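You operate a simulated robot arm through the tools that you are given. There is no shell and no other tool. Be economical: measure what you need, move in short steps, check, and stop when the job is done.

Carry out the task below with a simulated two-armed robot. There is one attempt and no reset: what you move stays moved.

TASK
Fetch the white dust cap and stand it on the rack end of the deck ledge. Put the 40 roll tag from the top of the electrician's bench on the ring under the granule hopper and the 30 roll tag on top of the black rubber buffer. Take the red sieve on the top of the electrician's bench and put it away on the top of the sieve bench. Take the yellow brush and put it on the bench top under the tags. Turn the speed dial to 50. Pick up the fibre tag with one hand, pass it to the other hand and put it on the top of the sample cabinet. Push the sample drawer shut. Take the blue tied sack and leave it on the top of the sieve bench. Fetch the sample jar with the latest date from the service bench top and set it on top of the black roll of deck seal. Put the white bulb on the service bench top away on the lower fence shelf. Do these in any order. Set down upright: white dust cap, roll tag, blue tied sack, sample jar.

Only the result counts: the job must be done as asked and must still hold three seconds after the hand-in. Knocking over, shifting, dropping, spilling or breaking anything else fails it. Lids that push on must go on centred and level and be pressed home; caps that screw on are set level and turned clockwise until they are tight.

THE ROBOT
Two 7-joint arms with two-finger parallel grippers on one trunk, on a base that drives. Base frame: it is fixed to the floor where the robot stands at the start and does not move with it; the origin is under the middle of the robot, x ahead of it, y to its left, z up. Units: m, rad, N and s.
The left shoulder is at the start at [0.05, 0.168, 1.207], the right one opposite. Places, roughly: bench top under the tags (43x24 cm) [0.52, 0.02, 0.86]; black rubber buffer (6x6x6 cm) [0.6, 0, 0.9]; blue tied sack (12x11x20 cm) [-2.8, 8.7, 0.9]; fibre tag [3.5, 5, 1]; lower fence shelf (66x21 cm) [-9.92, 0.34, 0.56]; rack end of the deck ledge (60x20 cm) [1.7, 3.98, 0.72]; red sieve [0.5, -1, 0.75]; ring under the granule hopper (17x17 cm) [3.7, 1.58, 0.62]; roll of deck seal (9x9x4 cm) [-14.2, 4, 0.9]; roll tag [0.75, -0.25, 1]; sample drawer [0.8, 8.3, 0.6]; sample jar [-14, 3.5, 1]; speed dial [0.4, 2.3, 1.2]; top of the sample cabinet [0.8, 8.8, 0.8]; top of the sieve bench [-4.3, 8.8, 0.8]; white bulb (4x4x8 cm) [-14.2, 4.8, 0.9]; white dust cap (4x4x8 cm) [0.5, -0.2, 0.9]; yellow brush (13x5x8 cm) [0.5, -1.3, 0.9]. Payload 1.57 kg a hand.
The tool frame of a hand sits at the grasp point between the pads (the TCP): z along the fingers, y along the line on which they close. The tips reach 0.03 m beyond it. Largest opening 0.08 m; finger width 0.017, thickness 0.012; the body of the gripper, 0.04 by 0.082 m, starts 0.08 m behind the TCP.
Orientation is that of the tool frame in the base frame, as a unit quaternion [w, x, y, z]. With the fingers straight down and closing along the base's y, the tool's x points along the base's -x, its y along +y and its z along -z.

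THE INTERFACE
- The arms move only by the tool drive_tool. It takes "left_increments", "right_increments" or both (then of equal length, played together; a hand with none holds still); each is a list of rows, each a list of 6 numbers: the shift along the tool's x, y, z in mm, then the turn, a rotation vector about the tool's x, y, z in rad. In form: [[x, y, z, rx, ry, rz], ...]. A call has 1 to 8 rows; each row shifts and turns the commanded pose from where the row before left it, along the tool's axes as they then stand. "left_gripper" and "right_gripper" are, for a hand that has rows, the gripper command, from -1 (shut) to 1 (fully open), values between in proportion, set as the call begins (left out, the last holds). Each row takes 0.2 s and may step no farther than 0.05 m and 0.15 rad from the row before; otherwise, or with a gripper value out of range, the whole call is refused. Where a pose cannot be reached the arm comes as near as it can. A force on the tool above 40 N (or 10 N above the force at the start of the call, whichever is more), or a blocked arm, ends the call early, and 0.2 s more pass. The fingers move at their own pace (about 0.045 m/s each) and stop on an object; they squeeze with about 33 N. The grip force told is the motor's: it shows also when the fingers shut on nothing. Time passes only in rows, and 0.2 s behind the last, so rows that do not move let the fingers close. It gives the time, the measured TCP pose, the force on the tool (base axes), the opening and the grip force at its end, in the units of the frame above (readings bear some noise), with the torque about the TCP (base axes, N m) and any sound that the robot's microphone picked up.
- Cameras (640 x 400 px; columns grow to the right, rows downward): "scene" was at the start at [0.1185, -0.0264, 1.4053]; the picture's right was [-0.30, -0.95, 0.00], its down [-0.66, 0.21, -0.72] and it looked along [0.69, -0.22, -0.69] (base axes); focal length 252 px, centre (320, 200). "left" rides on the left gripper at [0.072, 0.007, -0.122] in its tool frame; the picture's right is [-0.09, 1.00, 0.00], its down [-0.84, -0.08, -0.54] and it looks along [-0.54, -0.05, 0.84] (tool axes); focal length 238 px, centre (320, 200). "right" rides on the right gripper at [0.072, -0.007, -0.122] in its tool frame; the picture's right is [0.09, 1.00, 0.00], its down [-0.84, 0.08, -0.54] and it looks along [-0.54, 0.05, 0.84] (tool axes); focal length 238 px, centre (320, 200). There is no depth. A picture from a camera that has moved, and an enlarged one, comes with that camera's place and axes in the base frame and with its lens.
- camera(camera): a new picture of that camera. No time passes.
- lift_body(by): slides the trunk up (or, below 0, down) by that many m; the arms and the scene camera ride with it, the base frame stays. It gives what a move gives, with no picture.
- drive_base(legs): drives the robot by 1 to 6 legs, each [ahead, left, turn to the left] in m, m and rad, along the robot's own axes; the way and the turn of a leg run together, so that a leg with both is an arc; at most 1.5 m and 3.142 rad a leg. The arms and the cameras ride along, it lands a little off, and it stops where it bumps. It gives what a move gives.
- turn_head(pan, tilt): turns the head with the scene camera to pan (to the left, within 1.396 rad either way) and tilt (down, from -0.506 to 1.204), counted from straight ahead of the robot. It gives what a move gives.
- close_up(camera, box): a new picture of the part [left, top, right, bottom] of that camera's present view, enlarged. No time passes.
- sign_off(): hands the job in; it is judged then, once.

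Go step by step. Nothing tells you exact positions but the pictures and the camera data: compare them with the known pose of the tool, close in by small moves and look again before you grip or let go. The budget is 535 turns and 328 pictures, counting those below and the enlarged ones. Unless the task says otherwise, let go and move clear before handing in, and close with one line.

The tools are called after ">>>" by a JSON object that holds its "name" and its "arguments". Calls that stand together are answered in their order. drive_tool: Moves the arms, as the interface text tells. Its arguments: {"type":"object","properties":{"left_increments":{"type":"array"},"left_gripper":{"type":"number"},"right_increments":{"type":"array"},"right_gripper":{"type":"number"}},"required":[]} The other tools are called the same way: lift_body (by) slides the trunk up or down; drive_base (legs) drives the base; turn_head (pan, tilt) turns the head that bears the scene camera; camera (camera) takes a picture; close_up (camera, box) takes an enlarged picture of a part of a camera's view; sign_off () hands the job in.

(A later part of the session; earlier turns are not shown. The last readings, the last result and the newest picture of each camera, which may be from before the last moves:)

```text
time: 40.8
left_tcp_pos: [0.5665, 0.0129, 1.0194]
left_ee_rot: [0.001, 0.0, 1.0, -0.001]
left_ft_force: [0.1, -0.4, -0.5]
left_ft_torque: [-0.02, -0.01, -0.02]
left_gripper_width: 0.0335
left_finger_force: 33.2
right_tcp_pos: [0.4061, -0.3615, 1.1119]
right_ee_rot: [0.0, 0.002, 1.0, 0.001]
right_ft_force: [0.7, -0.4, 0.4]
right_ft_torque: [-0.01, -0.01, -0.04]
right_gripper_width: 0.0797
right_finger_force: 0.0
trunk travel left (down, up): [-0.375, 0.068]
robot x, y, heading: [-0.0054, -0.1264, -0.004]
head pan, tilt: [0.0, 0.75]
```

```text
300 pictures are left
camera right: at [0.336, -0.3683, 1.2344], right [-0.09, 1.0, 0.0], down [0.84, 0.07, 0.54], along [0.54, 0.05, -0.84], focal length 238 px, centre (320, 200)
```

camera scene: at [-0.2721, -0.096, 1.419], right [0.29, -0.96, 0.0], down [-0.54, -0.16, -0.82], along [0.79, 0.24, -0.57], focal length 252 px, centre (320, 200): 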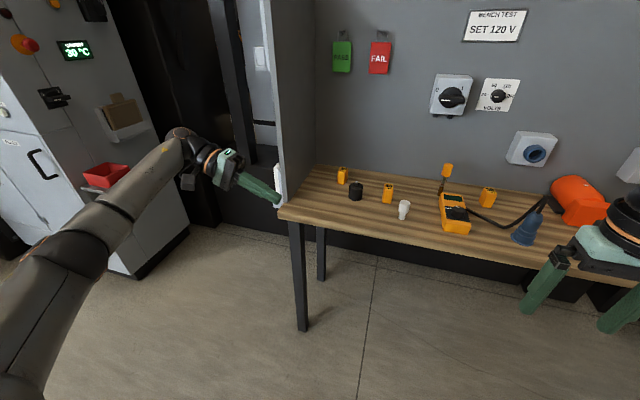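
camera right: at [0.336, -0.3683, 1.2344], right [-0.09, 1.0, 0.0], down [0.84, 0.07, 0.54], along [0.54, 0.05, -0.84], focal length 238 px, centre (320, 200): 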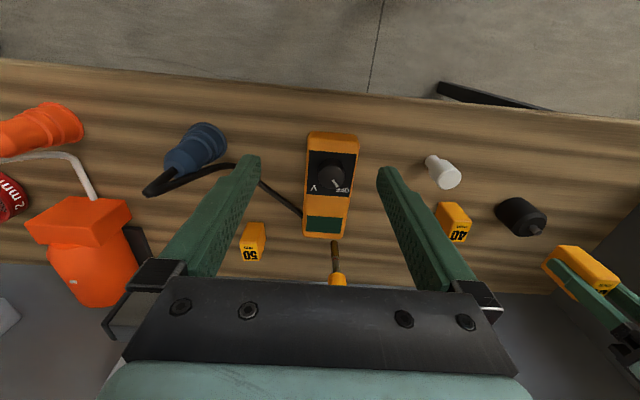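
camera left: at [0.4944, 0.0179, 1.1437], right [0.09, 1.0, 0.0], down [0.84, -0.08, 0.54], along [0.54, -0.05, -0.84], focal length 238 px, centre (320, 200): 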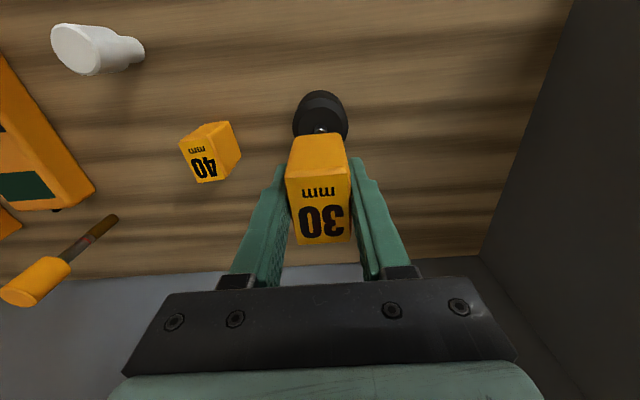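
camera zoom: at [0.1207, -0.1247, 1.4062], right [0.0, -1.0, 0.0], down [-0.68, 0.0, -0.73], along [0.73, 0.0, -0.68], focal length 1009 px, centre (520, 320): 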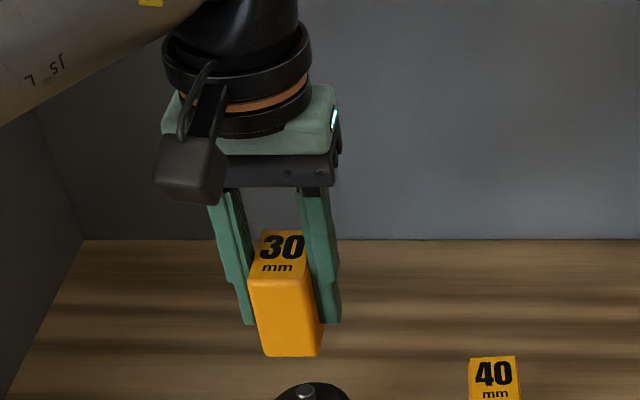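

>>> {"name": "drive_tool", "arguments": {"left_increments": [[0, 0, 10, 0, 0, 0], [0, 0, 10, 0, 0, 0], [0, 0, 10, 0, 0, 0], [0, 0, 8, 0, 0, 0]], "right_increments": [[-24, 40, 0, 0, 0, 0], [-24, 40, 10, 0, 0, 0], [-24, 40, 35, 0, 0, 0], [-24, 40, 40, 0, 0, 0]]}}

>>> {"name": "close_up", "arguments": {"camera": "scene", "box": [200, 140, 320, 215]}}

>>> {"name": "close_up", "arguments": {"camera": "right", "box": [400, 120, 640, 270]}}

>>> {"name": "close_up", "arguments": {"camera": "left", "box": [240, 60, 400, 160]}}

```text
refused: row 3 steps farther than a row can; nothing moved
```

```text
5.33 times, centred on (260, 178) of scene
camera zoom: at [0.1207, -0.1247, 1.4062], right [0.0, -1.0, 0.0], down [-0.68, 0.0, -0.73], along [0.73, 0.0, -0.68], focal length 1346 px, centre (640, 320)
```

zoom: 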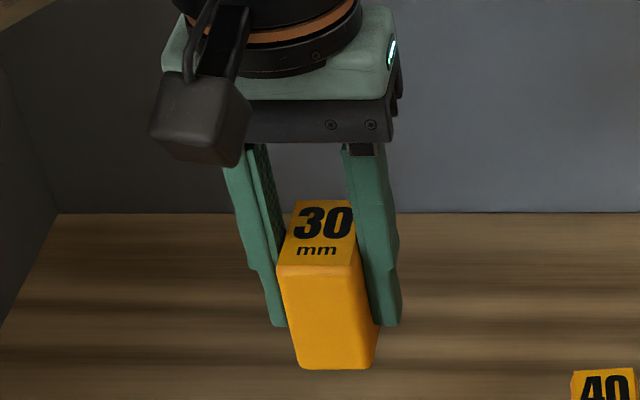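

```text
2.67 times, centred on (520, 195) of right
camera zoom: at [0.336, -0.3683, 1.2344], right [-0.09, 1.0, 0.0], down [0.84, 0.07, 0.54], along [0.54, 0.05, -0.84], focal length 636 px, centre (-213, 213)
```

zoom: 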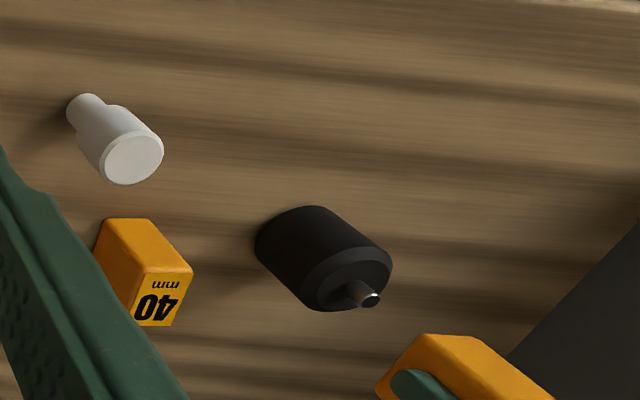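

```text
4.00 times, centred on (320, 110) of left
camera zoom: at [0.4944, 0.0179, 1.1437], right [0.09, 1.0, 0.0], down [0.84, -0.08, 0.54], along [0.54, -0.05, -0.84], focal length 953 px, centre (320, 560)
```

zoom: 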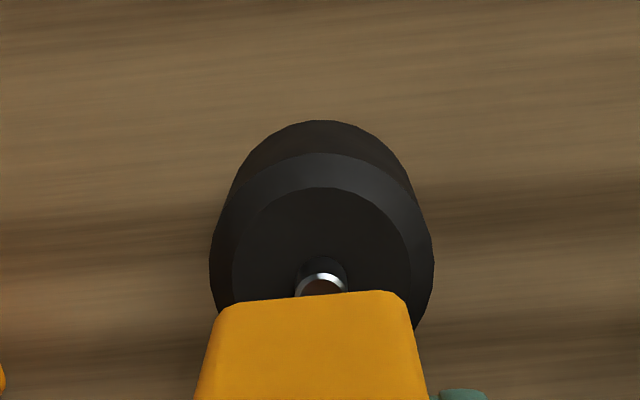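

>>> {"name": "drive_tool", "arguments": {"left_increments": [[6, 0, 0, 0, 0, 0], [0, 0, 10, 0, 0, 0], [0, 0, 10, 0, 0, 0], [0, 0, 10, 0, 0, 0], [0, 0, 0, 0, 0, 0]], "right_increments": [[-24, 32, 0, 0, 0, 0], [-24, 32, 10, 0, 0, 0], [-24, 32, 25, 0, 0, 0], [-24, 32, 25, 0, 0, 0], [0, 32, 20, 0, 0, 0]]}}

>>> {"name": "close_up", "arguments": {"camera": "scene", "box": [200, 140, 320, 215]}}

>>> {"name": "close_up", "arguments": {"camera": "right", "box": [400, 120, 640, 270]}}

>>> {"name": "close_up", "arguments": {"camera": "left", "box": [240, 60, 400, 160]}}

```text
time: 42.0
left_tcp_pos: [0.5592, 0.0152, 0.99]
left_ee_rot: [0.001, 0.0, 1.0, -0.001]
left_ft_force: [1.0, 0.2, -1.0]
left_ft_torque: [0.01, 0.04, 0.01]
left_gripper_width: 0.0335
left_finger_force: 33.1
right_tcp_pos: [0.4995, -0.202, 1.0329]
right_ee_rot: [0.0, 0.002, 1.0, 0.0]
right_ft_force: [-0.3, 0.6, 0.6]
right_ft_torque: [-0.01, 0.02, -0.01]
right_gripper_width: 0.08
right_finger_force: 0.1
trunk travel left (down, up): [-0.375, 0.068]
robot x, y, heading: [-0.0038, -0.1264, -0.0]
head pan, tilt: [0.0, 0.75]
```

```text
5.33 times, centred on (260, 178) of scene
camera zoom: at [0.1203, -0.1245, 1.4062], right [0.0, -1.0, 0.0], down [-0.68, 0.0, -0.73], along [0.73, 0.0, -0.68], focal length 1346 px, centre (640, 320)
```

zoom: 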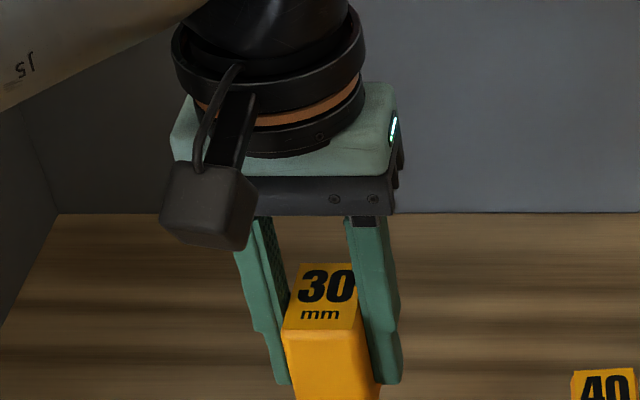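

```text
2.67 times, centred on (520, 195) of right
camera zoom: at [0.4293, -0.2082, 1.1555], right [-0.09, 1.0, 0.0], down [0.84, 0.07, 0.54], along [0.54, 0.05, -0.84], focal length 636 px, centre (-213, 213)
```

zoom: 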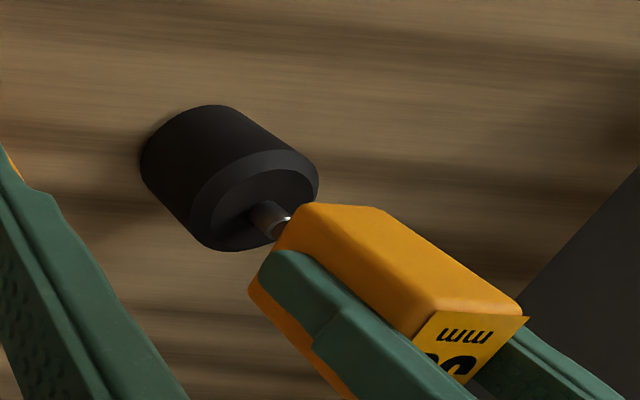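

```text
4.00 times, centred on (320, 110) of left
camera zoom: at [0.488, 0.0205, 1.113], right [0.09, 1.0, 0.0], down [0.84, -0.08, 0.54], along [0.54, -0.05, -0.84], focal length 953 px, centre (320, 560)
```

zoom: 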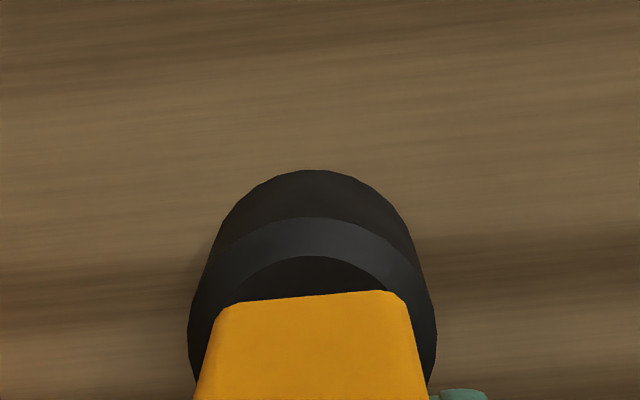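

>>> {"name": "drive_tool", "arguments": {"left_increments": [[0.5, -2, 3, 0, 0, 0], [0, 0, 3, 0, 0, 0], [0, 0, 3, 0, 0, 0], [0, 0, 0, 0, 0, 0]]}}

>>> {"name": "turn_head", "arguments": {"pan": 0.25, "tilt": 0.9}}

>>> {"name": "close_up", "arguments": {"camera": "scene", "box": [240, 120, 400, 220]}}

>>> {"name": "close_up", "arguments": {"camera": "right", "box": [440, 140, 600, 240]}}

```text
time: 43.0
left_tcp_pos: [0.5588, 0.0129, 0.9801]
left_ee_rot: [0.001, 0.0, 1.0, 0.0]
left_ft_force: [-0.3, -0.6, 0.0]
left_ft_torque: [-0.01, -0.01, 0.01]
left_gripper_width: 0.0332
left_finger_force: 32.8
right_tcp_pos: [0.5004, -0.2031, 1.0349]
right_ee_rot: [0.0, 0.001, 1.0, 0.001]
right_ft_force: [0.4, 0.5, 0.6]
right_ft_torque: [0.0, 0.01, 0.02]
right_gripper_width: 0.0803
right_finger_force: 0.1
trunk travel left (down, up): [-0.375, 0.068]
robot x, y, heading: [-0.0034, -0.1226, 0.001]
head pan, tilt: [0.0, 0.75]
```

```text
time: 43.8
left_tcp_pos: [0.5587, 0.0104, 0.9801]
left_ee_rot: [0.0, 0.001, 1.0, -0.001]
left_ft_force: [-0.2, 0.7, -0.9]
left_ft_torque: [0.01, 0.02, 0.04]
left_gripper_width: 0.0335
left_finger_force: 32.8
right_tcp_pos: [0.5001, -0.2015, 1.0344]
right_ee_rot: [0.0, 0.001, 1.0, 0.0]
right_ft_force: [0.2, 0.5, -0.5]
right_ft_torque: [0.02, 0.01, 0.0]
right_gripper_width: 0.08
right_finger_force: 0.0
trunk travel left (down, up): [-0.375, 0.068]
robot x, y, heading: [-0.0049, -0.1234, -0.0]
head pan, tilt: [0.25, 0.901]
```

```text
4.00 times, centred on (320, 170) of scene
camera zoom: at [0.1107, -0.1062, 1.3943], right [0.24, -0.97, 0.0], down [-0.76, -0.19, -0.62], along [0.6, 0.15, -0.78], focal length 1009 px, centre (320, 320)
```

zoom: 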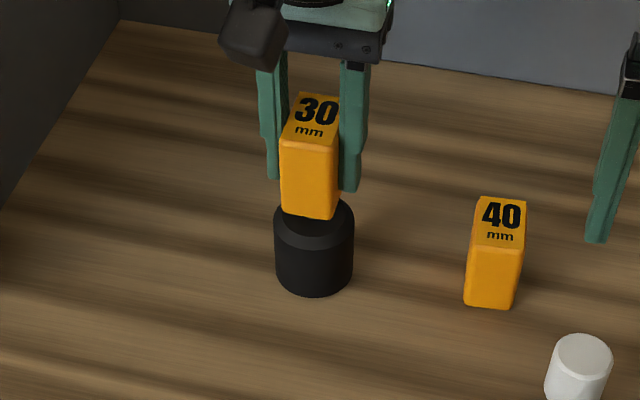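

```text
4.00 times, centred on (520, 190) of right
camera zoom: at [0.4291, -0.2088, 1.1558], right [-0.09, 1.0, 0.0], down [0.84, 0.07, 0.54], along [0.54, 0.05, -0.84], focal length 953 px, centre (-480, 240)
```

zoom: 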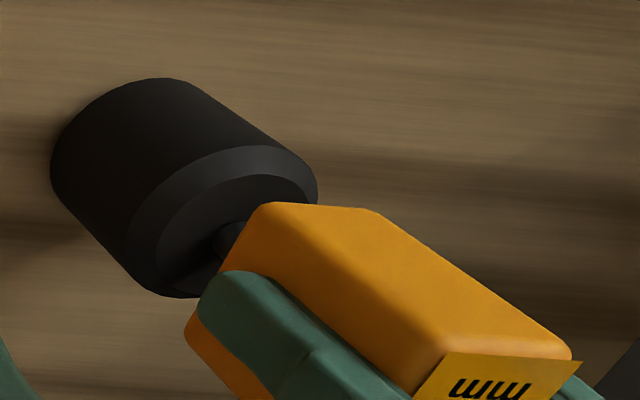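

>>> {"name": "drive_tool", "arguments": {"left_increments": [[0, 1.5, 2, 0, 0, 0], [0, 0, 1.5, 0, 0, 0]]}}

>>> {"name": "drive_tool", "arguments": {"left_increments": [[0, 0, 1, 0, 0, 0], [0, 0, 0, 0, 0, 0]]}}

>>> {"name": "drive_tool", "arguments": {"left_increments": [[0, 0, 1, 0, 0, 0], [0, 0, 0, 0, 0, 0]]}}

```text
time: 44.4
left_tcp_pos: [0.559, 0.0151, 0.9765]
left_ee_rot: [0.001, -0.001, 1.0, -0.002]
left_ft_force: [-0.5, -0.4, -0.2]
left_ft_torque: [0.01, 0.01, -0.02]
left_gripper_width: 0.0333
left_finger_force: 32.5
right_tcp_pos: [0.5005, -0.2027, 1.0336]
right_ee_rot: [0.001, 0.002, 1.0, 0.0]
right_ft_force: [1.1, 0.0, 0.0]
right_ft_torque: [-0.02, 0.01, -0.01]
right_gripper_width: 0.0799
right_finger_force: 0.1
trunk travel left (down, up): [-0.375, 0.068]
robot x, y, heading: [0.0004, -0.1265, -0.007]
head pan, tilt: [0.25, 0.901]
```

```text
time: 45.0
left_tcp_pos: [0.5574, 0.0142, 0.9768]
left_ee_rot: [0.001, 0.0, 1.0, -0.002]
left_ft_force: [-1.2, -0.2, 0.0]
left_ft_torque: [0.01, -0.02, -0.02]
left_gripper_width: 0.0332
left_finger_force: 32.9
right_tcp_pos: [0.4998, -0.2021, 1.0334]
right_ee_rot: [0.0, 0.003, 1.0, 0.0]
right_ft_force: [0.2, -0.3, -0.3]
right_ft_torque: [0.01, 0.0, -0.02]
right_gripper_width: 0.0801
right_finger_force: 0.0
trunk travel left (down, up): [-0.375, 0.068]
robot x, y, heading: [-0.003, -0.1239, -0.005]
head pan, tilt: [0.25, 0.901]
```

```text
time: 45.6
left_tcp_pos: [0.559, 0.0134, 0.9748]
left_ee_rot: [0.001, 0.0, 1.0, -0.001]
left_ft_force: [0.5, 0.3, -0.3]
left_ft_torque: [0.0, 0.0, 0.04]
left_gripper_width: 0.0332
left_finger_force: 33.4
right_tcp_pos: [0.4987, -0.2025, 1.0331]
right_ee_rot: [0.0, 0.001, 1.0, 0.0]
right_ft_force: [0.5, 0.9, -0.4]
right_ft_torque: [0.01, -0.05, 0.02]
right_gripper_width: 0.08
right_finger_force: 0.0
trunk travel left (down, up): [-0.375, 0.068]
robot x, y, heading: [0.0012, -0.1205, -0.001]
head pan, tilt: [0.25, 0.901]
```

>>> {"name": "drive_tool", "arguments": {"left_increments": [[0, 0, 1, 0, 0, 0], [0, 0, 0, 0, 0, 0]]}}

>>> {"name": "drive_tool", "arguments": {"left_increments": [[0, 0, 1, 0, 0, 0], [0, 0, 0, 0, 0, 0]]}}

>>> {"name": "drive_tool", "arguments": {"left_increments": [[0, 0, 1, 0, 0, 0], [0, 0, 0, 0, 0, 0]]}}

>>> {"name": "drive_tool", "arguments": {"left_increments": [[0, 0, 1, 0, 0, 0], [0, 0, 0, 0, 0, 0]]}}

```text
time: 46.2
left_tcp_pos: [0.5581, 0.0149, 0.9737]
left_ee_rot: [0.0, 0.0, 1.0, -0.001]
left_ft_force: [0.2, -0.6, -0.2]
left_ft_torque: [-0.02, 0.02, 0.01]
left_gripper_width: 0.0331
left_finger_force: 32.3
right_tcp_pos: [0.5007, -0.202, 1.0346]
right_ee_rot: [0.0, 0.002, 1.0, 0.0]
right_ft_force: [-0.1, 0.2, 0.5]
right_ft_torque: [0.03, -0.04, -0.02]
right_gripper_width: 0.0801
right_finger_force: 0.0
trunk travel left (down, up): [-0.375, 0.068]
robot x, y, heading: [-0.0021, -0.1221, -0.002]
head pan, tilt: [0.25, 0.901]
```

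```text
time: 46.8
left_tcp_pos: [0.5579, 0.0143, 0.9725]
left_ee_rot: [0.001, 0.0, 1.0, 0.0]
left_ft_force: [0.3, -0.3, -1.2]
left_ft_torque: [0.02, 0.0, -0.01]
left_gripper_width: 0.0333
left_finger_force: 32.9
right_tcp_pos: [0.4997, -0.2025, 1.0331]
right_ee_rot: [0.0, 0.002, 1.0, 0.0]
right_ft_force: [0.6, 0.2, -0.2]
right_ft_torque: [0.02, -0.01, 0.0]
right_gripper_width: 0.0801
right_finger_force: 0.0
trunk travel left (down, up): [-0.375, 0.068]
robot x, y, heading: [-0.0039, -0.126, -0.002]
head pan, tilt: [0.25, 0.901]
```

```text
time: 47.4
left_tcp_pos: [0.5597, 0.0141, 0.9714]
left_ee_rot: [0.001, 0.0, 1.0, -0.001]
left_ft_force: [-0.4, 0.2, -1.1]
left_ft_torque: [0.01, 0.03, -0.02]
left_gripper_width: 0.0331
left_finger_force: 32.9
right_tcp_pos: [0.4994, -0.2018, 1.0339]
right_ee_rot: [0.0, 0.001, 1.0, -0.001]
right_ft_force: [0.1, -0.6, -0.1]
right_ft_torque: [0.01, -0.01, 0.01]
right_gripper_width: 0.0803
right_finger_force: 0.0
trunk travel left (down, up): [-0.375, 0.068]
robot x, y, heading: [0.0007, -0.1201, -0.005]
head pan, tilt: [0.25, 0.901]
```

```text
time: 48.0
left_tcp_pos: [0.5581, 0.0145, 0.9702]
left_ee_rot: [0.0, 0.0, 1.0, -0.001]
left_ft_force: [-0.4, 0.6, -1.3]
left_ft_torque: [-0.02, -0.03, -0.04]
left_gripper_width: 0.0333
left_finger_force: 33.5
right_tcp_pos: [0.5007, -0.203, 1.0331]
right_ee_rot: [-0.001, 0.002, 1.0, 0.0]
right_ft_force: [-0.4, 0.6, 0.2]
right_ft_torque: [0.02, 0.0, 0.0]
right_gripper_width: 0.08
right_finger_force: 0.0
trunk travel left (down, up): [-0.375, 0.068]
robot x, y, heading: [0.0002, -0.1233, -0.001]
head pan, tilt: [0.25, 0.901]
```

>>> {"name": "drive_tool", "arguments": {"left_increments": [[0, 0, 1, 0, 0, 0], [0, 0, 0, 0, 0, 0], [0, 0, 1, 0, 0, 0], [0, 0, 0, 0, 0, 0]]}}

>>> {"name": "drive_tool", "arguments": {"left_increments": [[0, 0, 1, 0, 0, 0], [0, 0, 0, 0, 0, 0], [0, 0, 1, 0, 0, 0], [0, 0, 0, 0, 0, 0]]}}

>>> {"name": "drive_tool", "arguments": {"left_increments": [[0, 0, 1, 0, 0, 0], [0, 0, 0, 0, 0, 0], [0, 0, 1, 0, 0, 0], [0, 0, 0, 0, 0, 0]]}}

>>> {"name": "close_up", "arguments": {"camera": "right", "box": [440, 140, 600, 240]}}

```text
time: 49.0
left_tcp_pos: [0.5584, 0.0157, 0.9686]
left_ee_rot: [0.001, 0.0, 1.0, -0.001]
left_ft_force: [-0.1, -0.1, -0.8]
left_ft_torque: [-0.03, 0.0, 0.01]
left_gripper_width: 0.0331
left_finger_force: 32.8
right_tcp_pos: [0.5004, -0.2031, 1.0329]
right_ee_rot: [0.001, 0.002, 1.0, 0.0]
right_ft_force: [1.2, -0.4, 0.6]
right_ft_torque: [-0.02, 0.01, -0.01]
right_gripper_width: 0.0799
right_finger_force: 0.1
trunk travel left (down, up): [-0.375, 0.068]
robot x, y, heading: [-0.0008, -0.1212, -0.003]
head pan, tilt: [0.25, 0.901]
```

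```text
time: 50.0
left_tcp_pos: [0.5568, 0.015, 0.9667]
left_ee_rot: [0.0, 0.0, 1.0, -0.001]
left_ft_force: [-0.5, 0.1, -0.8]
left_ft_torque: [0.01, 0.0, -0.05]
left_gripper_width: 0.0332
left_finger_force: 33.3
right_tcp_pos: [0.5008, -0.2007, 1.0343]
right_ee_rot: [-0.001, 0.001, 1.0, 0.0]
right_ft_force: [-0.4, 0.0, -0.6]
right_ft_torque: [0.02, -0.03, 0.02]
right_gripper_width: 0.0802
right_finger_force: 0.0
trunk travel left (down, up): [-0.375, 0.068]
robot x, y, heading: [0.0005, -0.1229, -0.003]
head pan, tilt: [0.25, 0.901]
```

```text
time: 51.0
left_tcp_pos: [0.5576, 0.0152, 0.9632]
left_ee_rot: [0.002, 0.0, 1.0, -0.001]
left_ft_force: [-0.8, 0.3, -0.9]
left_ft_torque: [0.0, -0.01, 0.02]
left_gripper_width: 0.0332
left_finger_force: 33.1
right_tcp_pos: [0.4999, -0.2012, 1.0332]
right_ee_rot: [0.0, 0.002, 1.0, 0.0]
right_ft_force: [0.4, -0.4, 0.3]
right_ft_torque: [0.01, 0.01, 0.01]
right_gripper_width: 0.0801
right_finger_force: 0.0
trunk travel left (down, up): [-0.375, 0.068]
robot x, y, heading: [-0.0012, -0.1242, -0.005]
head pan, tilt: [0.25, 0.901]
```

```text
4.00 times, centred on (520, 190) of right
camera zoom: at [0.4291, -0.2088, 1.1558], right [-0.09, 1.0, 0.0], down [0.84, 0.07, 0.54], along [0.54, 0.05, -0.84], focal length 953 px, centre (-480, 240)
```

zoom: 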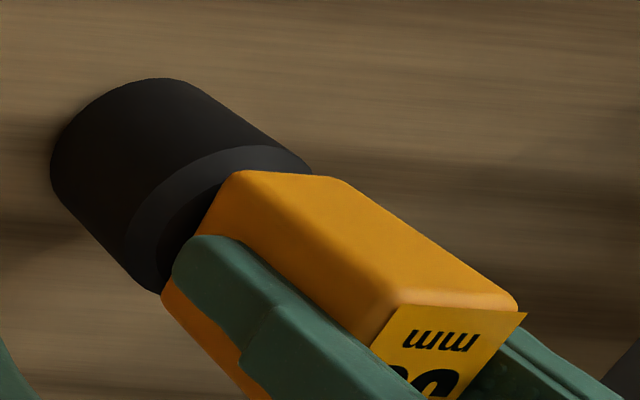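

>>> {"name": "drive_tool", "arguments": {"left_increments": [[0, 0, 1, 0, 0, 0], [0, 0, 0, 0, 0, 0], [0, 0, 1, 0, 0, 0], [0, 0, 0, 0, 0, 0]]}}

>>> {"name": "drive_tool", "arguments": {"left_increments": [[0, 0, 1, 0, 0, 0], [0, 0, 0, 0, 0, 0], [0, 0, 1, 0, 0, 0], [0, 0, 0, 0, 0, 0]]}}

>>> {"name": "close_up", "arguments": {"camera": "scene", "box": [270, 140, 370, 202]}}

```text
time: 52.0
left_tcp_pos: [0.5573, 0.0131, 0.9628]
left_ee_rot: [0.001, 0.0, 1.0, -0.001]
left_ft_force: [0.8, 0.0, 1.3]
left_ft_torque: [0.01, -0.1, 0.02]
left_gripper_width: 0.0332
left_finger_force: 33.4
right_tcp_pos: [0.5009, -0.2028, 1.0332]
right_ee_rot: [0.0, 0.001, 1.0, 0.0]
right_ft_force: [0.1, -0.1, 0.4]
right_ft_torque: [-0.03, 0.01, 0.02]
right_gripper_width: 0.0801
right_finger_force: 0.1
trunk travel left (down, up): [-0.375, 0.068]
robot x, y, heading: [-0.0044, -0.1198, -0.007]
head pan, tilt: [0.25, 0.901]
```

```text
time: 53.0
left_tcp_pos: [0.5576, 0.0151, 0.9628]
left_ee_rot: [0.003, -0.001, 1.0, -0.002]
left_ft_force: [-0.2, 1.6, 14.8]
left_ft_torque: [0.2, -0.04, -0.02]
left_gripper_width: 0.0333
left_finger_force: 33.0
right_tcp_pos: [0.4995, -0.2016, 1.0351]
right_ee_rot: [0.001, 0.002, 1.0, 0.0]
right_ft_force: [0.0, -0.3, 0.4]
right_ft_torque: [0.02, 0.0, 0.02]
right_gripper_width: 0.0801
right_finger_force: 0.1
trunk travel left (down, up): [-0.375, 0.068]
robot x, y, heading: [-0.0029, -0.1236, -0.007]
head pan, tilt: [0.25, 0.901]
```

```text
6.40 times, centred on (320, 171) of scene
camera zoom: at [0.1091, -0.1064, 1.3947], right [0.24, -0.97, 0.0], down [-0.76, -0.19, -0.62], along [0.6, 0.15, -0.78], focal length 1615 px, centre (320, 386)
```

zoom: 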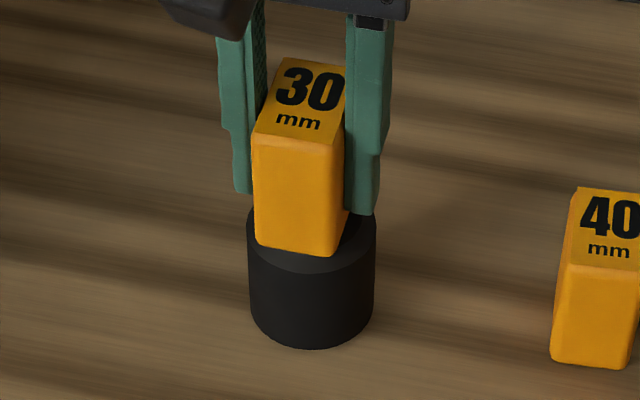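

Contact on the buffer's body top. The tag sits about 3 mm left of centre; I ease up, shift and set it down again.

>>> {"name": "drive_tool", "arguments": {"left_increments": [[0, 0, -5, 0, 0, 0], [0, -3, 0, 0, 0, 0], [0, 0, 1.5, 0, 0, 0], [0, 0, 1.5, 0, 0, 0], [0, 0, 0.5, 0, 0, 0]]}}

>>> {"name": "close_up", "arguments": {"camera": "scene", "box": [270, 140, 370, 202]}}

```text
time: 54.2
left_tcp_pos: [0.5573, 0.0105, 0.9619]
left_ee_rot: [0.002, 0.0, 1.0, -0.001]
left_ft_force: [-1.5, -0.6, 6.9]
left_ft_torque: [0.02, 0.01, -0.03]
left_gripper_width: 0.033
left_finger_force: 32.5
right_tcp_pos: [0.5, -0.2019, 1.0344]
right_ee_rot: [0.001, 0.002, 1.0, -0.001]
right_ft_force: [0.3, 0.1, 0.3]
right_ft_torque: [0.0, -0.01, 0.03]
right_gripper_width: 0.0801
right_finger_force: 0.1
trunk travel left (down, up): [-0.375, 0.068]
robot x, y, heading: [-0.001, -0.1186, -0.003]
head pan, tilt: [0.25, 0.901]
```

```text
6.40 times, centred on (320, 171) of scene
camera zoom: at [0.1098, -0.1064, 1.3945], right [0.24, -0.97, 0.0], down [-0.76, -0.19, -0.62], along [0.6, 0.15, -0.78], focal length 1615 px, centre (320, 386)
```

zoom: 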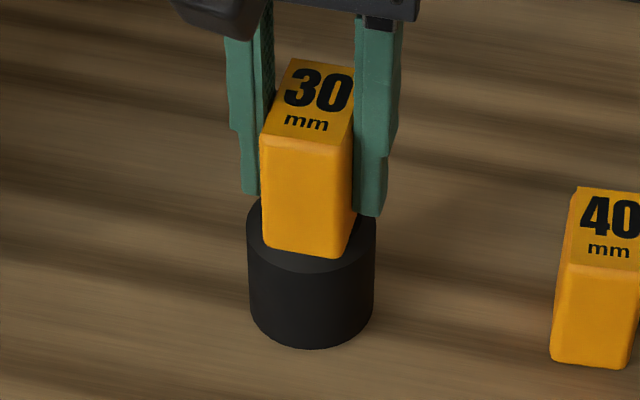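

>>> {"name": "drive_tool", "arguments": {"left_increments": [[0, 0, 0, 0, 0, 0], [0, 0, 0, 0, 0, 0], [0, 0, 0, 0, 0, 0], [0, 0, 0, 0, 0, 0]], "left_gripper": 1}}

>>> {"name": "drive_tool", "arguments": {"left_increments": [[0, 0, -15, 0, 0, 0], [0, 0, -30, 0, 0, 0], [0, 0, -40, 0, 0, 0], [0, 0, -40, 0, 0, 0]]}}

>>> {"name": "close_up", "arguments": {"camera": "scene", "box": [220, 100, 460, 250]}}

```text
time: 55.2
left_tcp_pos: [0.5593, 0.012, 0.962]
left_ee_rot: [0.001, 0.001, 1.0, -0.001]
left_ft_force: [0.0, 0.0, 1.0]
left_ft_torque: [-0.01, 0.0, 0.01]
left_gripper_width: 0.08
left_finger_force: 0.1
right_tcp_pos: [0.5, -0.2014, 1.0324]
right_ee_rot: [0.0, 0.001, 1.0, 0.001]
right_ft_force: [0.7, 0.4, 0.0]
right_ft_torque: [0.01, 0.02, -0.02]
right_gripper_width: 0.0801
right_finger_force: 0.1
trunk travel left (down, up): [-0.375, 0.068]
robot x, y, heading: [-0.0035, -0.1227, 0.0]
head pan, tilt: [0.25, 0.901]
```

```text
time: 56.2
left_tcp_pos: [0.5575, 0.0116, 1.0863]
left_ee_rot: [0.001, 0.0, 1.0, -0.001]
left_ft_force: [-0.4, 0.1, 0.7]
left_ft_torque: [0.0, -0.02, -0.01]
left_gripper_width: 0.0799
left_finger_force: 0.0
right_tcp_pos: [0.5, -0.2014, 1.0335]
right_ee_rot: [0.0, 0.002, 1.0, 0.001]
right_ft_force: [-0.2, 0.1, -0.3]
right_ft_torque: [-0.03, 0.02, -0.02]
right_gripper_width: 0.0802
right_finger_force: 0.1
trunk travel left (down, up): [-0.375, 0.068]
robot x, y, heading: [-0.0008, -0.1229, 0.0]
head pan, tilt: [0.25, 0.901]
```

```text
2.67 times, centred on (340, 175) of scene
camera zoom: at [0.1103, -0.1064, 1.3943], right [0.24, -0.97, 0.0], down [-0.76, -0.19, -0.62], along [0.6, 0.15, -0.78], focal length 673 px, centre (267, 267)
```

zoom: 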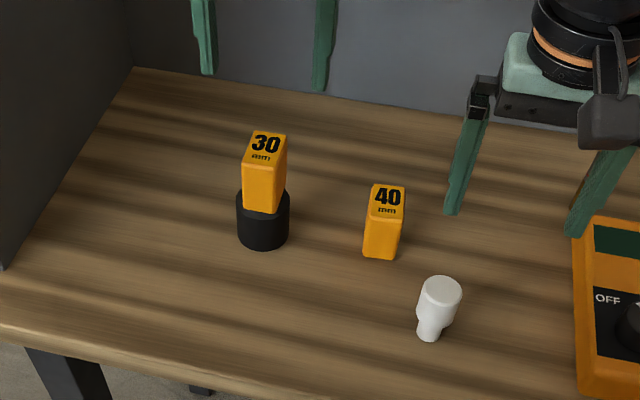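

The 30 tag stands on the buffer. Next the right hand takes the white cap (about [0.474, -0.166]); I align above it.

>>> {"name": "drive_tool", "arguments": {"right_increments": [[13, 18, 0, 0, 0, 0], [13, 18, 0, 0, 0, 0]]}}

>>> {"name": "camera", "arguments": {"camera": "right"}}

```text
time: 56.8
left_tcp_pos: [0.5588, 0.0105, 1.0867]
left_ee_rot: [0.001, 0.0, 1.0, -0.001]
left_ft_force: [0.1, -0.3, 0.1]
left_ft_torque: [0.02, 0.01, -0.03]
left_gripper_width: 0.08
left_finger_force: 0.1
right_tcp_pos: [0.4752, -0.1668, 1.0343]
right_ee_rot: [0.001, 0.002, 1.0, 0.0]
right_ft_force: [-0.7, 0.1, -0.1]
right_ft_torque: [0.02, 0.01, 0.01]
right_gripper_width: 0.0797
right_finger_force: 0.1
trunk travel left (down, up): [-0.375, 0.068]
robot x, y, heading: [-0.0021, -0.1287, -0.002]
head pan, tilt: [0.25, 0.901]
```

```text
287 pictures are left
camera right: at [0.4046, -0.1727, 1.1562], right [-0.09, 1.0, 0.0], down [0.84, 0.07, 0.54], along [0.54, 0.05, -0.84], focal length 238 px, centre (320, 200)
```

right: 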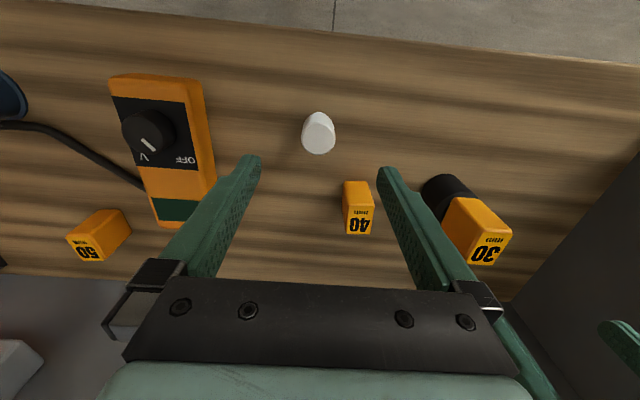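

>>> {"name": "drive_tool", "arguments": {"right_increments": [[-1, 0, 40, 0, 0, 0], [-1, 0, 40, 0, 0, 0], [0, 0, 37, 0, 0, 0]]}}

>>> {"name": "camera", "arguments": {"camera": "right"}}

>>> {"name": "drive_tool", "arguments": {"right_increments": [[0, 0, 0, 0, 0, 0], [0, 0, 0, 0, 0, 0], [0, 0, 0, 0, 0, 0], [0, 0, 0, 0, 0, 0], [0, 0, 0, 0, 0, 0], [0, 0, 0, 0, 0, 0]], "right_gripper": -1}}

```text
time: 57.6
left_tcp_pos: [0.5587, 0.0109, 1.0863]
left_ee_rot: [0.001, 0.0, 1.0, -0.001]
left_ft_force: [-0.8, 0.4, -0.6]
left_ft_torque: [-0.05, 0.01, 0.02]
left_gripper_width: 0.08
left_finger_force: 0.1
right_tcp_pos: [0.4811, -0.1664, 0.9158]
right_ee_rot: [0.001, 0.002, 1.0, -0.001]
right_ft_force: [0.2, -1.2, -0.3]
right_ft_torque: [-0.01, 0.05, 0.0]
right_gripper_width: 0.0798
right_finger_force: 0.1
trunk travel left (down, up): [-0.375, 0.068]
robot x, y, heading: [-0.003, -0.1259, 0.001]
head pan, tilt: [0.25, 0.901]
```

```text
286 pictures are left
camera right: at [0.4093, -0.1736, 1.0375], right [-0.09, 1.0, 0.0], down [0.84, 0.07, 0.54], along [0.54, 0.05, -0.84], focal length 238 px, centre (320, 200)
```

right: 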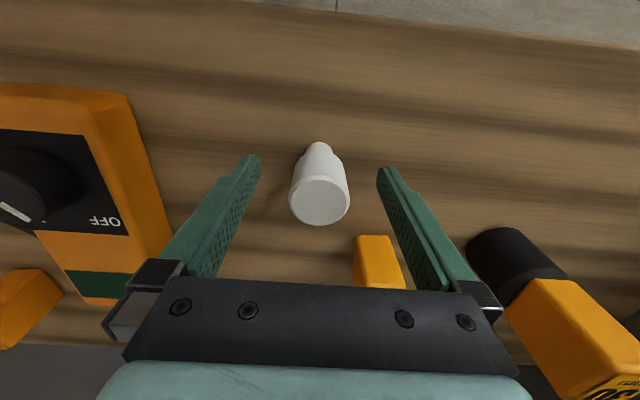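

```text
time: 59.0
left_tcp_pos: [0.5593, 0.0099, 1.0853]
left_ee_rot: [0.0, 0.0, 1.0, -0.001]
left_ft_force: [-0.4, 0.7, -0.9]
left_ft_torque: [-0.02, 0.01, 0.0]
left_gripper_width: 0.0797
left_finger_force: 0.1
right_tcp_pos: [0.4804, -0.1659, 0.9165]
right_ee_rot: [0.0, 0.002, 1.0, 0.0]
right_ft_force: [-0.3, 0.2, -0.6]
right_ft_torque: [-0.03, -0.01, 0.0]
right_gripper_width: 0.0325
right_finger_force: 33.1
trunk travel left (down, up): [-0.375, 0.068]
robot x, y, heading: [-0.0034, -0.1215, -0.003]
head pan, tilt: [0.25, 0.901]
```

>>> {"name": "drive_tool", "arguments": {"right_increments": [[0, 0, -5, 0, 0, 0], [0, 0, -10, 0, 0, 0], [0, 0, -20, 0, 0, 0], [0, 0, -30, 0, 0, 0], [0, -15, -40, 0, 0, 0], [0, -20, -40, 0, 0, 0], [0, -35, -20, 0, 0, 0], [20, -35, 0, 0, 0, 0]]}}

>>> {"name": "drive_tool", "arguments": {"left_increments": [[-8, -40, 0, 0, 0, 0], [-8, -40, 0, 0, 0, 0], [-5, -38, 0, 0, 0, 0]]}}

>>> {"name": "camera", "arguments": {"camera": "left"}}

>>> {"name": "camera", "arguments": {"camera": "scene"}}

```text
time: 60.8
left_tcp_pos: [0.558, 0.0093, 1.086]
left_ee_rot: [0.001, 0.0, 1.0, 0.0]
left_ft_force: [0.5, -0.8, -0.2]
left_ft_torque: [0.03, -0.01, -0.03]
left_gripper_width: 0.0799
left_finger_force: 0.1
right_tcp_pos: [0.4593, -0.2712, 1.0815]
right_ee_rot: [0.002, 0.0, 1.0, 0.0]
right_ft_force: [0.3, -0.5, -1.3]
right_ft_torque: [-0.02, 0.0, 0.02]
right_gripper_width: 0.0322
right_finger_force: 32.9
trunk travel left (down, up): [-0.375, 0.068]
robot x, y, heading: [-0.0018, -0.121, -0.007]
head pan, tilt: [0.25, 0.901]
```

```text
time: 61.6
left_tcp_pos: [0.5781, -0.1087, 1.0882]
left_ee_rot: [0.002, 0.001, 1.0, 0.0]
left_ft_force: [0.4, 0.3, -0.5]
left_ft_torque: [0.0, 0.0, 0.01]
left_gripper_width: 0.0802
left_finger_force: 0.1
right_tcp_pos: [0.4601, -0.2712, 1.0817]
right_ee_rot: [0.0, 0.002, 1.0, 0.0]
right_ft_force: [0.2, 0.6, -0.8]
right_ft_torque: [-0.01, 0.0, -0.04]
right_gripper_width: 0.0325
right_finger_force: 33.1
trunk travel left (down, up): [-0.375, 0.068]
robot x, y, heading: [-0.0034, -0.1252, -0.0]
head pan, tilt: [0.25, 0.901]
```

```text
285 pictures are left
camera left: at [0.5061, -0.1023, 1.2114], right [0.09, 1.0, 0.0], down [0.84, -0.08, 0.54], along [0.54, -0.05, -0.84], focal length 238 px, centre (320, 200)
```

left: 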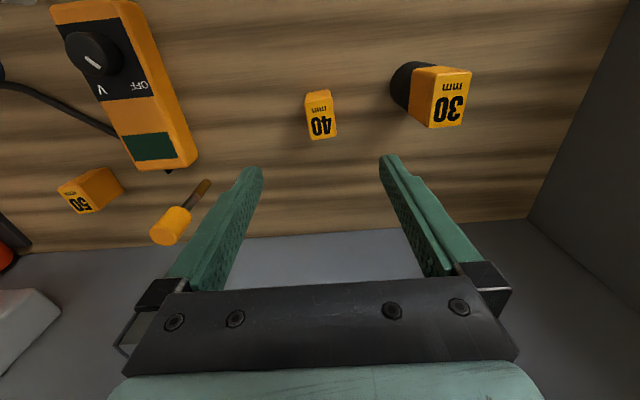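

```text
284 pictures are left
camera scene: at [0.1102, -0.1081, 1.3944], right [0.24, -0.97, 0.0], down [-0.76, -0.19, -0.62], along [0.6, 0.15, -0.78], focal length 252 px, centre (320, 200)
```

scene: 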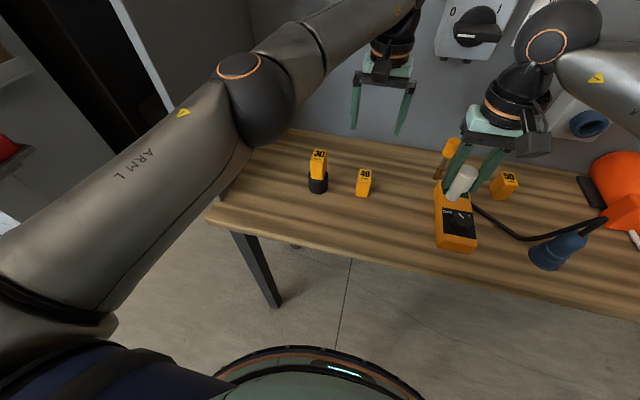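

>>> {"name": "drive_tool", "arguments": {"left_increments": [[-4, 0, 40, 0, 0, -0.05], [0, 0, 40, 0, 0, -0.05], [0, 0, 40, 0, 0, 0]]}}

>>> {"name": "camera", "arguments": {"camera": "left"}}

```text
time: 62.4
left_tcp_pos: [0.5834, -0.1058, 0.9685]
left_ee_rot: [0.001, -0.05, 0.999, -0.001]
left_ft_force: [0.5, 0.3, -0.6]
left_ft_torque: [0.01, 0.02, -0.07]
left_gripper_width: 0.0801
left_finger_force: 0.1
right_tcp_pos: [0.46, -0.2692, 1.082]
right_ee_rot: [0.001, 0.001, 1.0, 0.0]
right_ft_force: [0.0, -0.4, -0.6]
right_ft_torque: [-0.02, -0.02, -0.01]
right_gripper_width: 0.0325
right_finger_force: 33.0
trunk travel left (down, up): [-0.375, 0.068]
robot x, y, heading: [-0.0041, -0.1228, -0.006]
head pan, tilt: [0.25, 0.901]
```

```text
283 pictures are left
camera left: at [0.5107, -0.1066, 1.0915], right [-0.01, 1.0, 0.0], down [0.84, 0.01, 0.54], along [0.54, 0.0, -0.84], focal length 238 px, centre (320, 200)
```

left: 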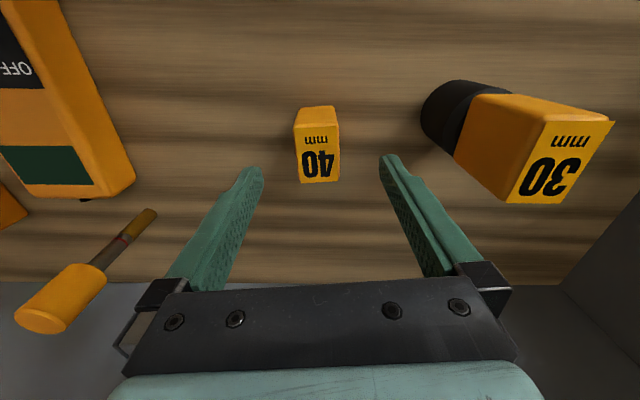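

>>> {"name": "drive_tool", "arguments": {"left_increments": [[2, -2, 34, 0, 0, 0], [0, 0, 33, 0, 0, 0]]}}

>>> {"name": "drive_tool", "arguments": {"left_increments": [[0, 0, 0, 0, 0, 0], [0, 0, 0, 0, 0, 0], [0, 0, 0, 0, 0, 0], [0, 0, 0, 0, 0, 0], [0, 0, 0, 0, 0, 0], [0, 0, 0, 0, 0, 0]], "left_gripper": -1}}

>>> {"name": "drive_tool", "arguments": {"left_increments": [[0, 0, -5, 0, 0, 0], [0, 0, -10, 0, 0, 0], [0, 0, -15, 0, 0, 0], [0, 0, -25, 0, 0, 0], [0, 0, -30, 0, 0, 0], [0, 0, -35, 0, 0, 0], [0, 0, -35, 0, 0, 0], [0, 0, -35, 0, 0, 0]]}}

>>> {"name": "camera", "arguments": {"camera": "left"}}

```text
time: 63.0
left_tcp_pos: [0.5814, -0.1036, 0.9034]
left_ee_rot: [0.0, -0.049, 0.999, -0.001]
left_ft_force: [-0.2, -0.4, -0.9]
left_ft_torque: [0.05, 0.0, 0.01]
left_gripper_width: 0.0799
left_finger_force: 0.0
right_tcp_pos: [0.4587, -0.2691, 1.082]
right_ee_rot: [0.0, 0.002, 1.0, 0.001]
right_ft_force: [0.3, -0.2, -0.3]
right_ft_torque: [-0.01, -0.01, 0.02]
right_gripper_width: 0.0323
right_finger_force: 32.7
trunk travel left (down, up): [-0.375, 0.068]
robot x, y, heading: [-0.0023, -0.1207, -0.003]
head pan, tilt: [0.25, 0.901]
```

```text
time: 64.4
left_tcp_pos: [0.5803, -0.1057, 0.9031]
left_ee_rot: [0.0, -0.05, 0.999, -0.001]
left_ft_force: [0.6, 0.2, 0.3]
left_ft_torque: [0.0, -0.01, 0.01]
left_gripper_width: 0.0331
left_finger_force: 32.8
right_tcp_pos: [0.4603, -0.2703, 1.0817]
right_ee_rot: [0.0, 0.002, 1.0, -0.001]
right_ft_force: [0.0, 0.3, -1.3]
right_ft_torque: [-0.02, 0.0, 0.01]
right_gripper_width: 0.0326
right_finger_force: 33.5
trunk travel left (down, up): [-0.375, 0.068]
robot x, y, heading: [-0.0002, -0.1226, -0.005]
head pan, tilt: [0.25, 0.901]
```

```text
time: 66.2
left_tcp_pos: [0.5783, -0.1078, 1.0911]
left_ee_rot: [0.001, -0.049, 0.999, -0.001]
left_ft_force: [0.3, 0.2, -1.0]
left_ft_torque: [-0.01, 0.01, -0.01]
left_gripper_width: 0.0333
left_finger_force: 33.5
right_tcp_pos: [0.4589, -0.2706, 1.0817]
right_ee_rot: [0.001, 0.002, 1.0, 0.0]
right_ft_force: [0.1, 0.5, -0.5]
right_ft_torque: [0.01, 0.0, -0.01]
right_gripper_width: 0.0323
right_finger_force: 32.6
trunk travel left (down, up): [-0.375, 0.068]
robot x, y, heading: [-0.0007, -0.1228, -0.005]
head pan, tilt: [0.25, 0.901]
```

```text
282 pictures are left
camera left: at [0.5062, -0.1101, 1.2146], right [-0.01, 1.0, 0.0], down [0.84, 0.01, 0.54], along [0.54, 0.0, -0.84], focal length 238 px, centre (320, 200)
```

left: 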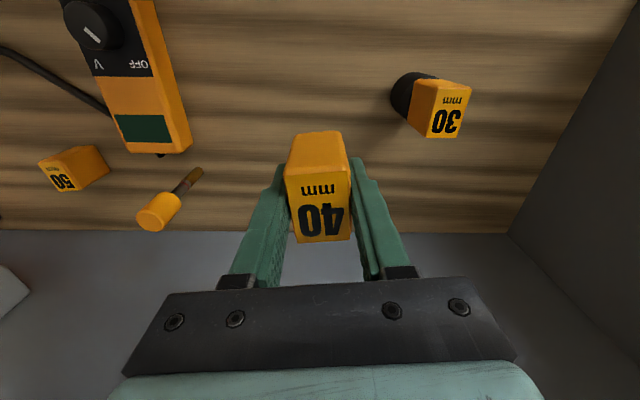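

Both items are held. I draw the hands in, back away from the bench and look around for the way.

>>> {"name": "drive_tool", "arguments": {"left_increments": [[40, 15, -10, 0, 0, 0], [40, 20, -10, 0, 0, 0], [40, 25, 0, 0, 0, 0], [40, 20, 0, 0, 0, 0], [40, 20, 0, 0, 0, 0]], "right_increments": [[20, 0, 0, 0, 0, 0], [20, 0, 0, 0, 0, 0], [20, 0, 0, 0, 0, 0], [20, 0, 0, 0, 0, 0], [0, 0, 0, 0, 0, 0]]}}

>>> {"name": "drive_base", "arguments": {"legs": [[-1.0, 0, 0], [0, 0, 1.5]]}}

>>> {"name": "turn_head", "arguments": {"pan": 0, "tilt": 0.25}}

>>> {"name": "camera", "arguments": {"camera": "scene"}}

>>> {"name": "turn_head", "arguments": {"pan": -1.3, "tilt": 0.3}}

>>> {"name": "camera", "arguments": {"camera": "scene"}}

>>> {"name": "turn_head", "arguments": {"pan": 1.3, "tilt": 0.25}}

>>> {"name": "camera", "arguments": {"camera": "scene"}}

```text
time: 67.4
left_tcp_pos: [0.5792, -0.1083, 1.0911]
left_ee_rot: [0.0, -0.049, 0.999, -0.001]
left_ft_force: [0.3, 0.0, -0.9]
left_ft_torque: [0.0, 0.02, -0.01]
left_gripper_width: 0.0332
left_finger_force: 32.9
left hand out of reach, approached as far as the arm can: row 1, 2, 3, 4, 5
right_tcp_pos: [0.3794, -0.269, 1.0812]
right_ee_rot: [0.0, 0.002, 1.0, -0.001]
right_ft_force: [0.5, 0.4, -0.3]
right_ft_torque: [0.03, 0.03, -0.01]
right_gripper_width: 0.0324
right_finger_force: 33.1
trunk travel left (down, up): [-0.375, 0.068]
robot x, y, heading: [-0.0022, -0.1217, -0.005]
head pan, tilt: [0.25, 0.901]
```

```text
time: 76.3
left_tcp_pos: [-0.9894, 0.4623, 1.0902]
left_ee_rot: [-0.001, 0.711, -0.703, -0.001]
left_ft_force: [0.0, 1.2, -1.4]
left_ft_torque: [0.01, 0.0, 0.01]
left_gripper_width: 0.0332
left_finger_force: 32.8
right_tcp_pos: [-0.8444, 0.2496, 1.0805]
right_ee_rot: [0.0, -0.675, 0.738, 0.0]
right_ft_force: [-0.9, -0.2, -0.1]
right_ft_torque: [0.02, 0.03, 0.01]
right_gripper_width: 0.0322
right_finger_force: 33.1
trunk travel left (down, up): [-0.375, 0.068]
robot x, y, heading: [-1.0201, -0.1205, 1.481]
head pan, tilt: [0.25, 0.901]
```

```text
time: 77.3
left_tcp_pos: [-0.9883, 0.4613, 1.0898]
left_ee_rot: [-0.001, 0.712, -0.702, 0.0]
left_ft_force: [-0.1, -0.1, -0.2]
left_ft_torque: [-0.01, 0.01, 0.01]
left_gripper_width: 0.0332
left_finger_force: 32.4
right_tcp_pos: [-0.8455, 0.2498, 1.0815]
right_ee_rot: [0.0, -0.675, 0.738, 0.0]
right_ft_force: [-0.6, -0.5, -0.2]
right_ft_torque: [-0.02, 0.01, -0.01]
right_gripper_width: 0.0326
right_finger_force: 32.8
trunk travel left (down, up): [-0.375, 0.068]
robot x, y, heading: [-1.0205, -0.1201, 1.482]
head pan, tilt: [0.0, 0.25]
```

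```text
281 pictures are left
camera scene: at [-1.0124, 0.0124, 1.4512], right [1.0, -0.09, 0.0], down [-0.02, -0.25, -0.97], along [0.09, 0.97, -0.25], focal length 252 px, centre (320, 200)
```

scene: 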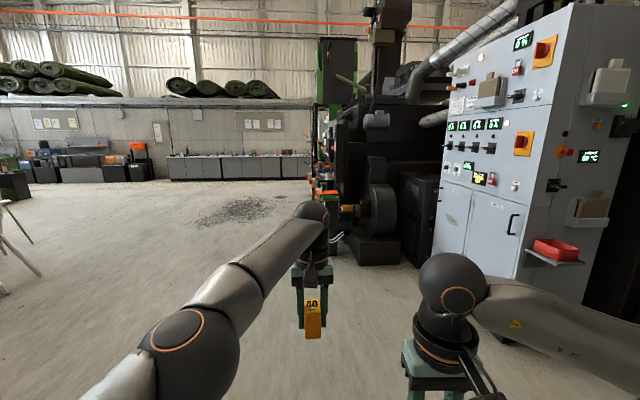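

```text
time: 78.8
left_tcp_pos: [-0.9881, 0.462, 1.0901]
left_ee_rot: [-0.001, 0.712, -0.702, 0.0]
left_ft_force: [-0.4, -0.3, -0.7]
left_ft_torque: [-0.01, -0.01, -0.06]
left_gripper_width: 0.033
left_finger_force: 32.9
right_tcp_pos: [-0.8445, 0.2494, 1.0807]
right_ee_rot: [0.0, -0.675, 0.738, 0.0]
right_ft_force: [-0.1, 0.1, -0.2]
right_ft_torque: [-0.02, -0.01, 0.04]
right_gripper_width: 0.0325
right_finger_force: 33.5
trunk travel left (down, up): [-0.375, 0.068]
robot x, y, heading: [-1.022, -0.1184, 1.483]
head pan, tilt: [-1.3, 0.3]
```

```text
280 pictures are left
camera scene: at [-0.9289, -0.0637, 1.4466], right [0.18, -0.98, 0.0], down [-0.29, -0.05, -0.96], along [0.94, 0.17, -0.3], focal length 252 px, centre (320, 200)
```

scene: 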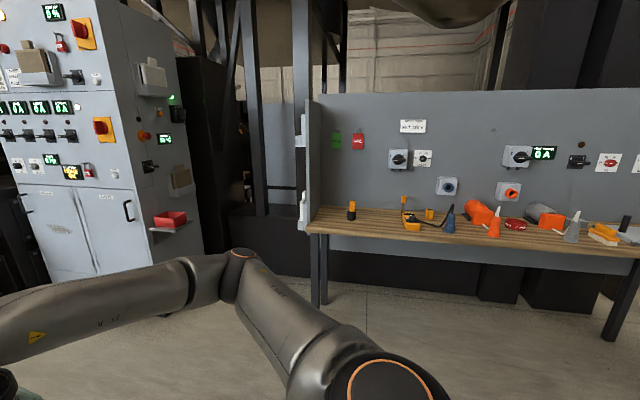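

```text
time: 81.1
left_tcp_pos: [-0.9889, 0.4617, 1.092]
left_ee_rot: [-0.002, 0.712, -0.702, 0.0]
left_ft_force: [-0.1, 0.7, -0.4]
left_ft_torque: [-0.01, -0.03, 0.04]
left_gripper_width: 0.0333
left_finger_force: 32.8
right_tcp_pos: [-0.8452, 0.2492, 1.0817]
right_ee_rot: [0.0, -0.675, 0.737, 0.0]
right_ft_force: [-0.5, 0.1, -0.6]
right_ft_torque: [-0.02, -0.03, 0.04]
right_gripper_width: 0.0324
right_finger_force: 32.5
trunk travel left (down, up): [-0.375, 0.068]
robot x, y, heading: [-1.0261, -0.1153, 1.48]
head pan, tilt: [1.3, 0.25]
```

```text
279 pictures are left
camera scene: at [-1.1081, -0.0478, 1.4513], right [0.35, 0.94, 0.0], down [0.23, -0.09, -0.97], along [-0.91, 0.34, -0.25], focal length 252 px, centre (320, 200)
```

scene: 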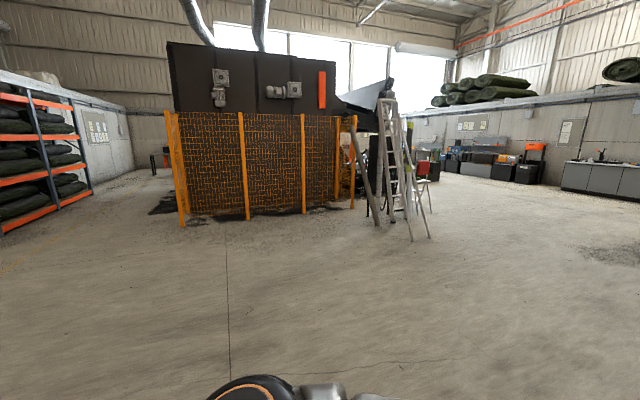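

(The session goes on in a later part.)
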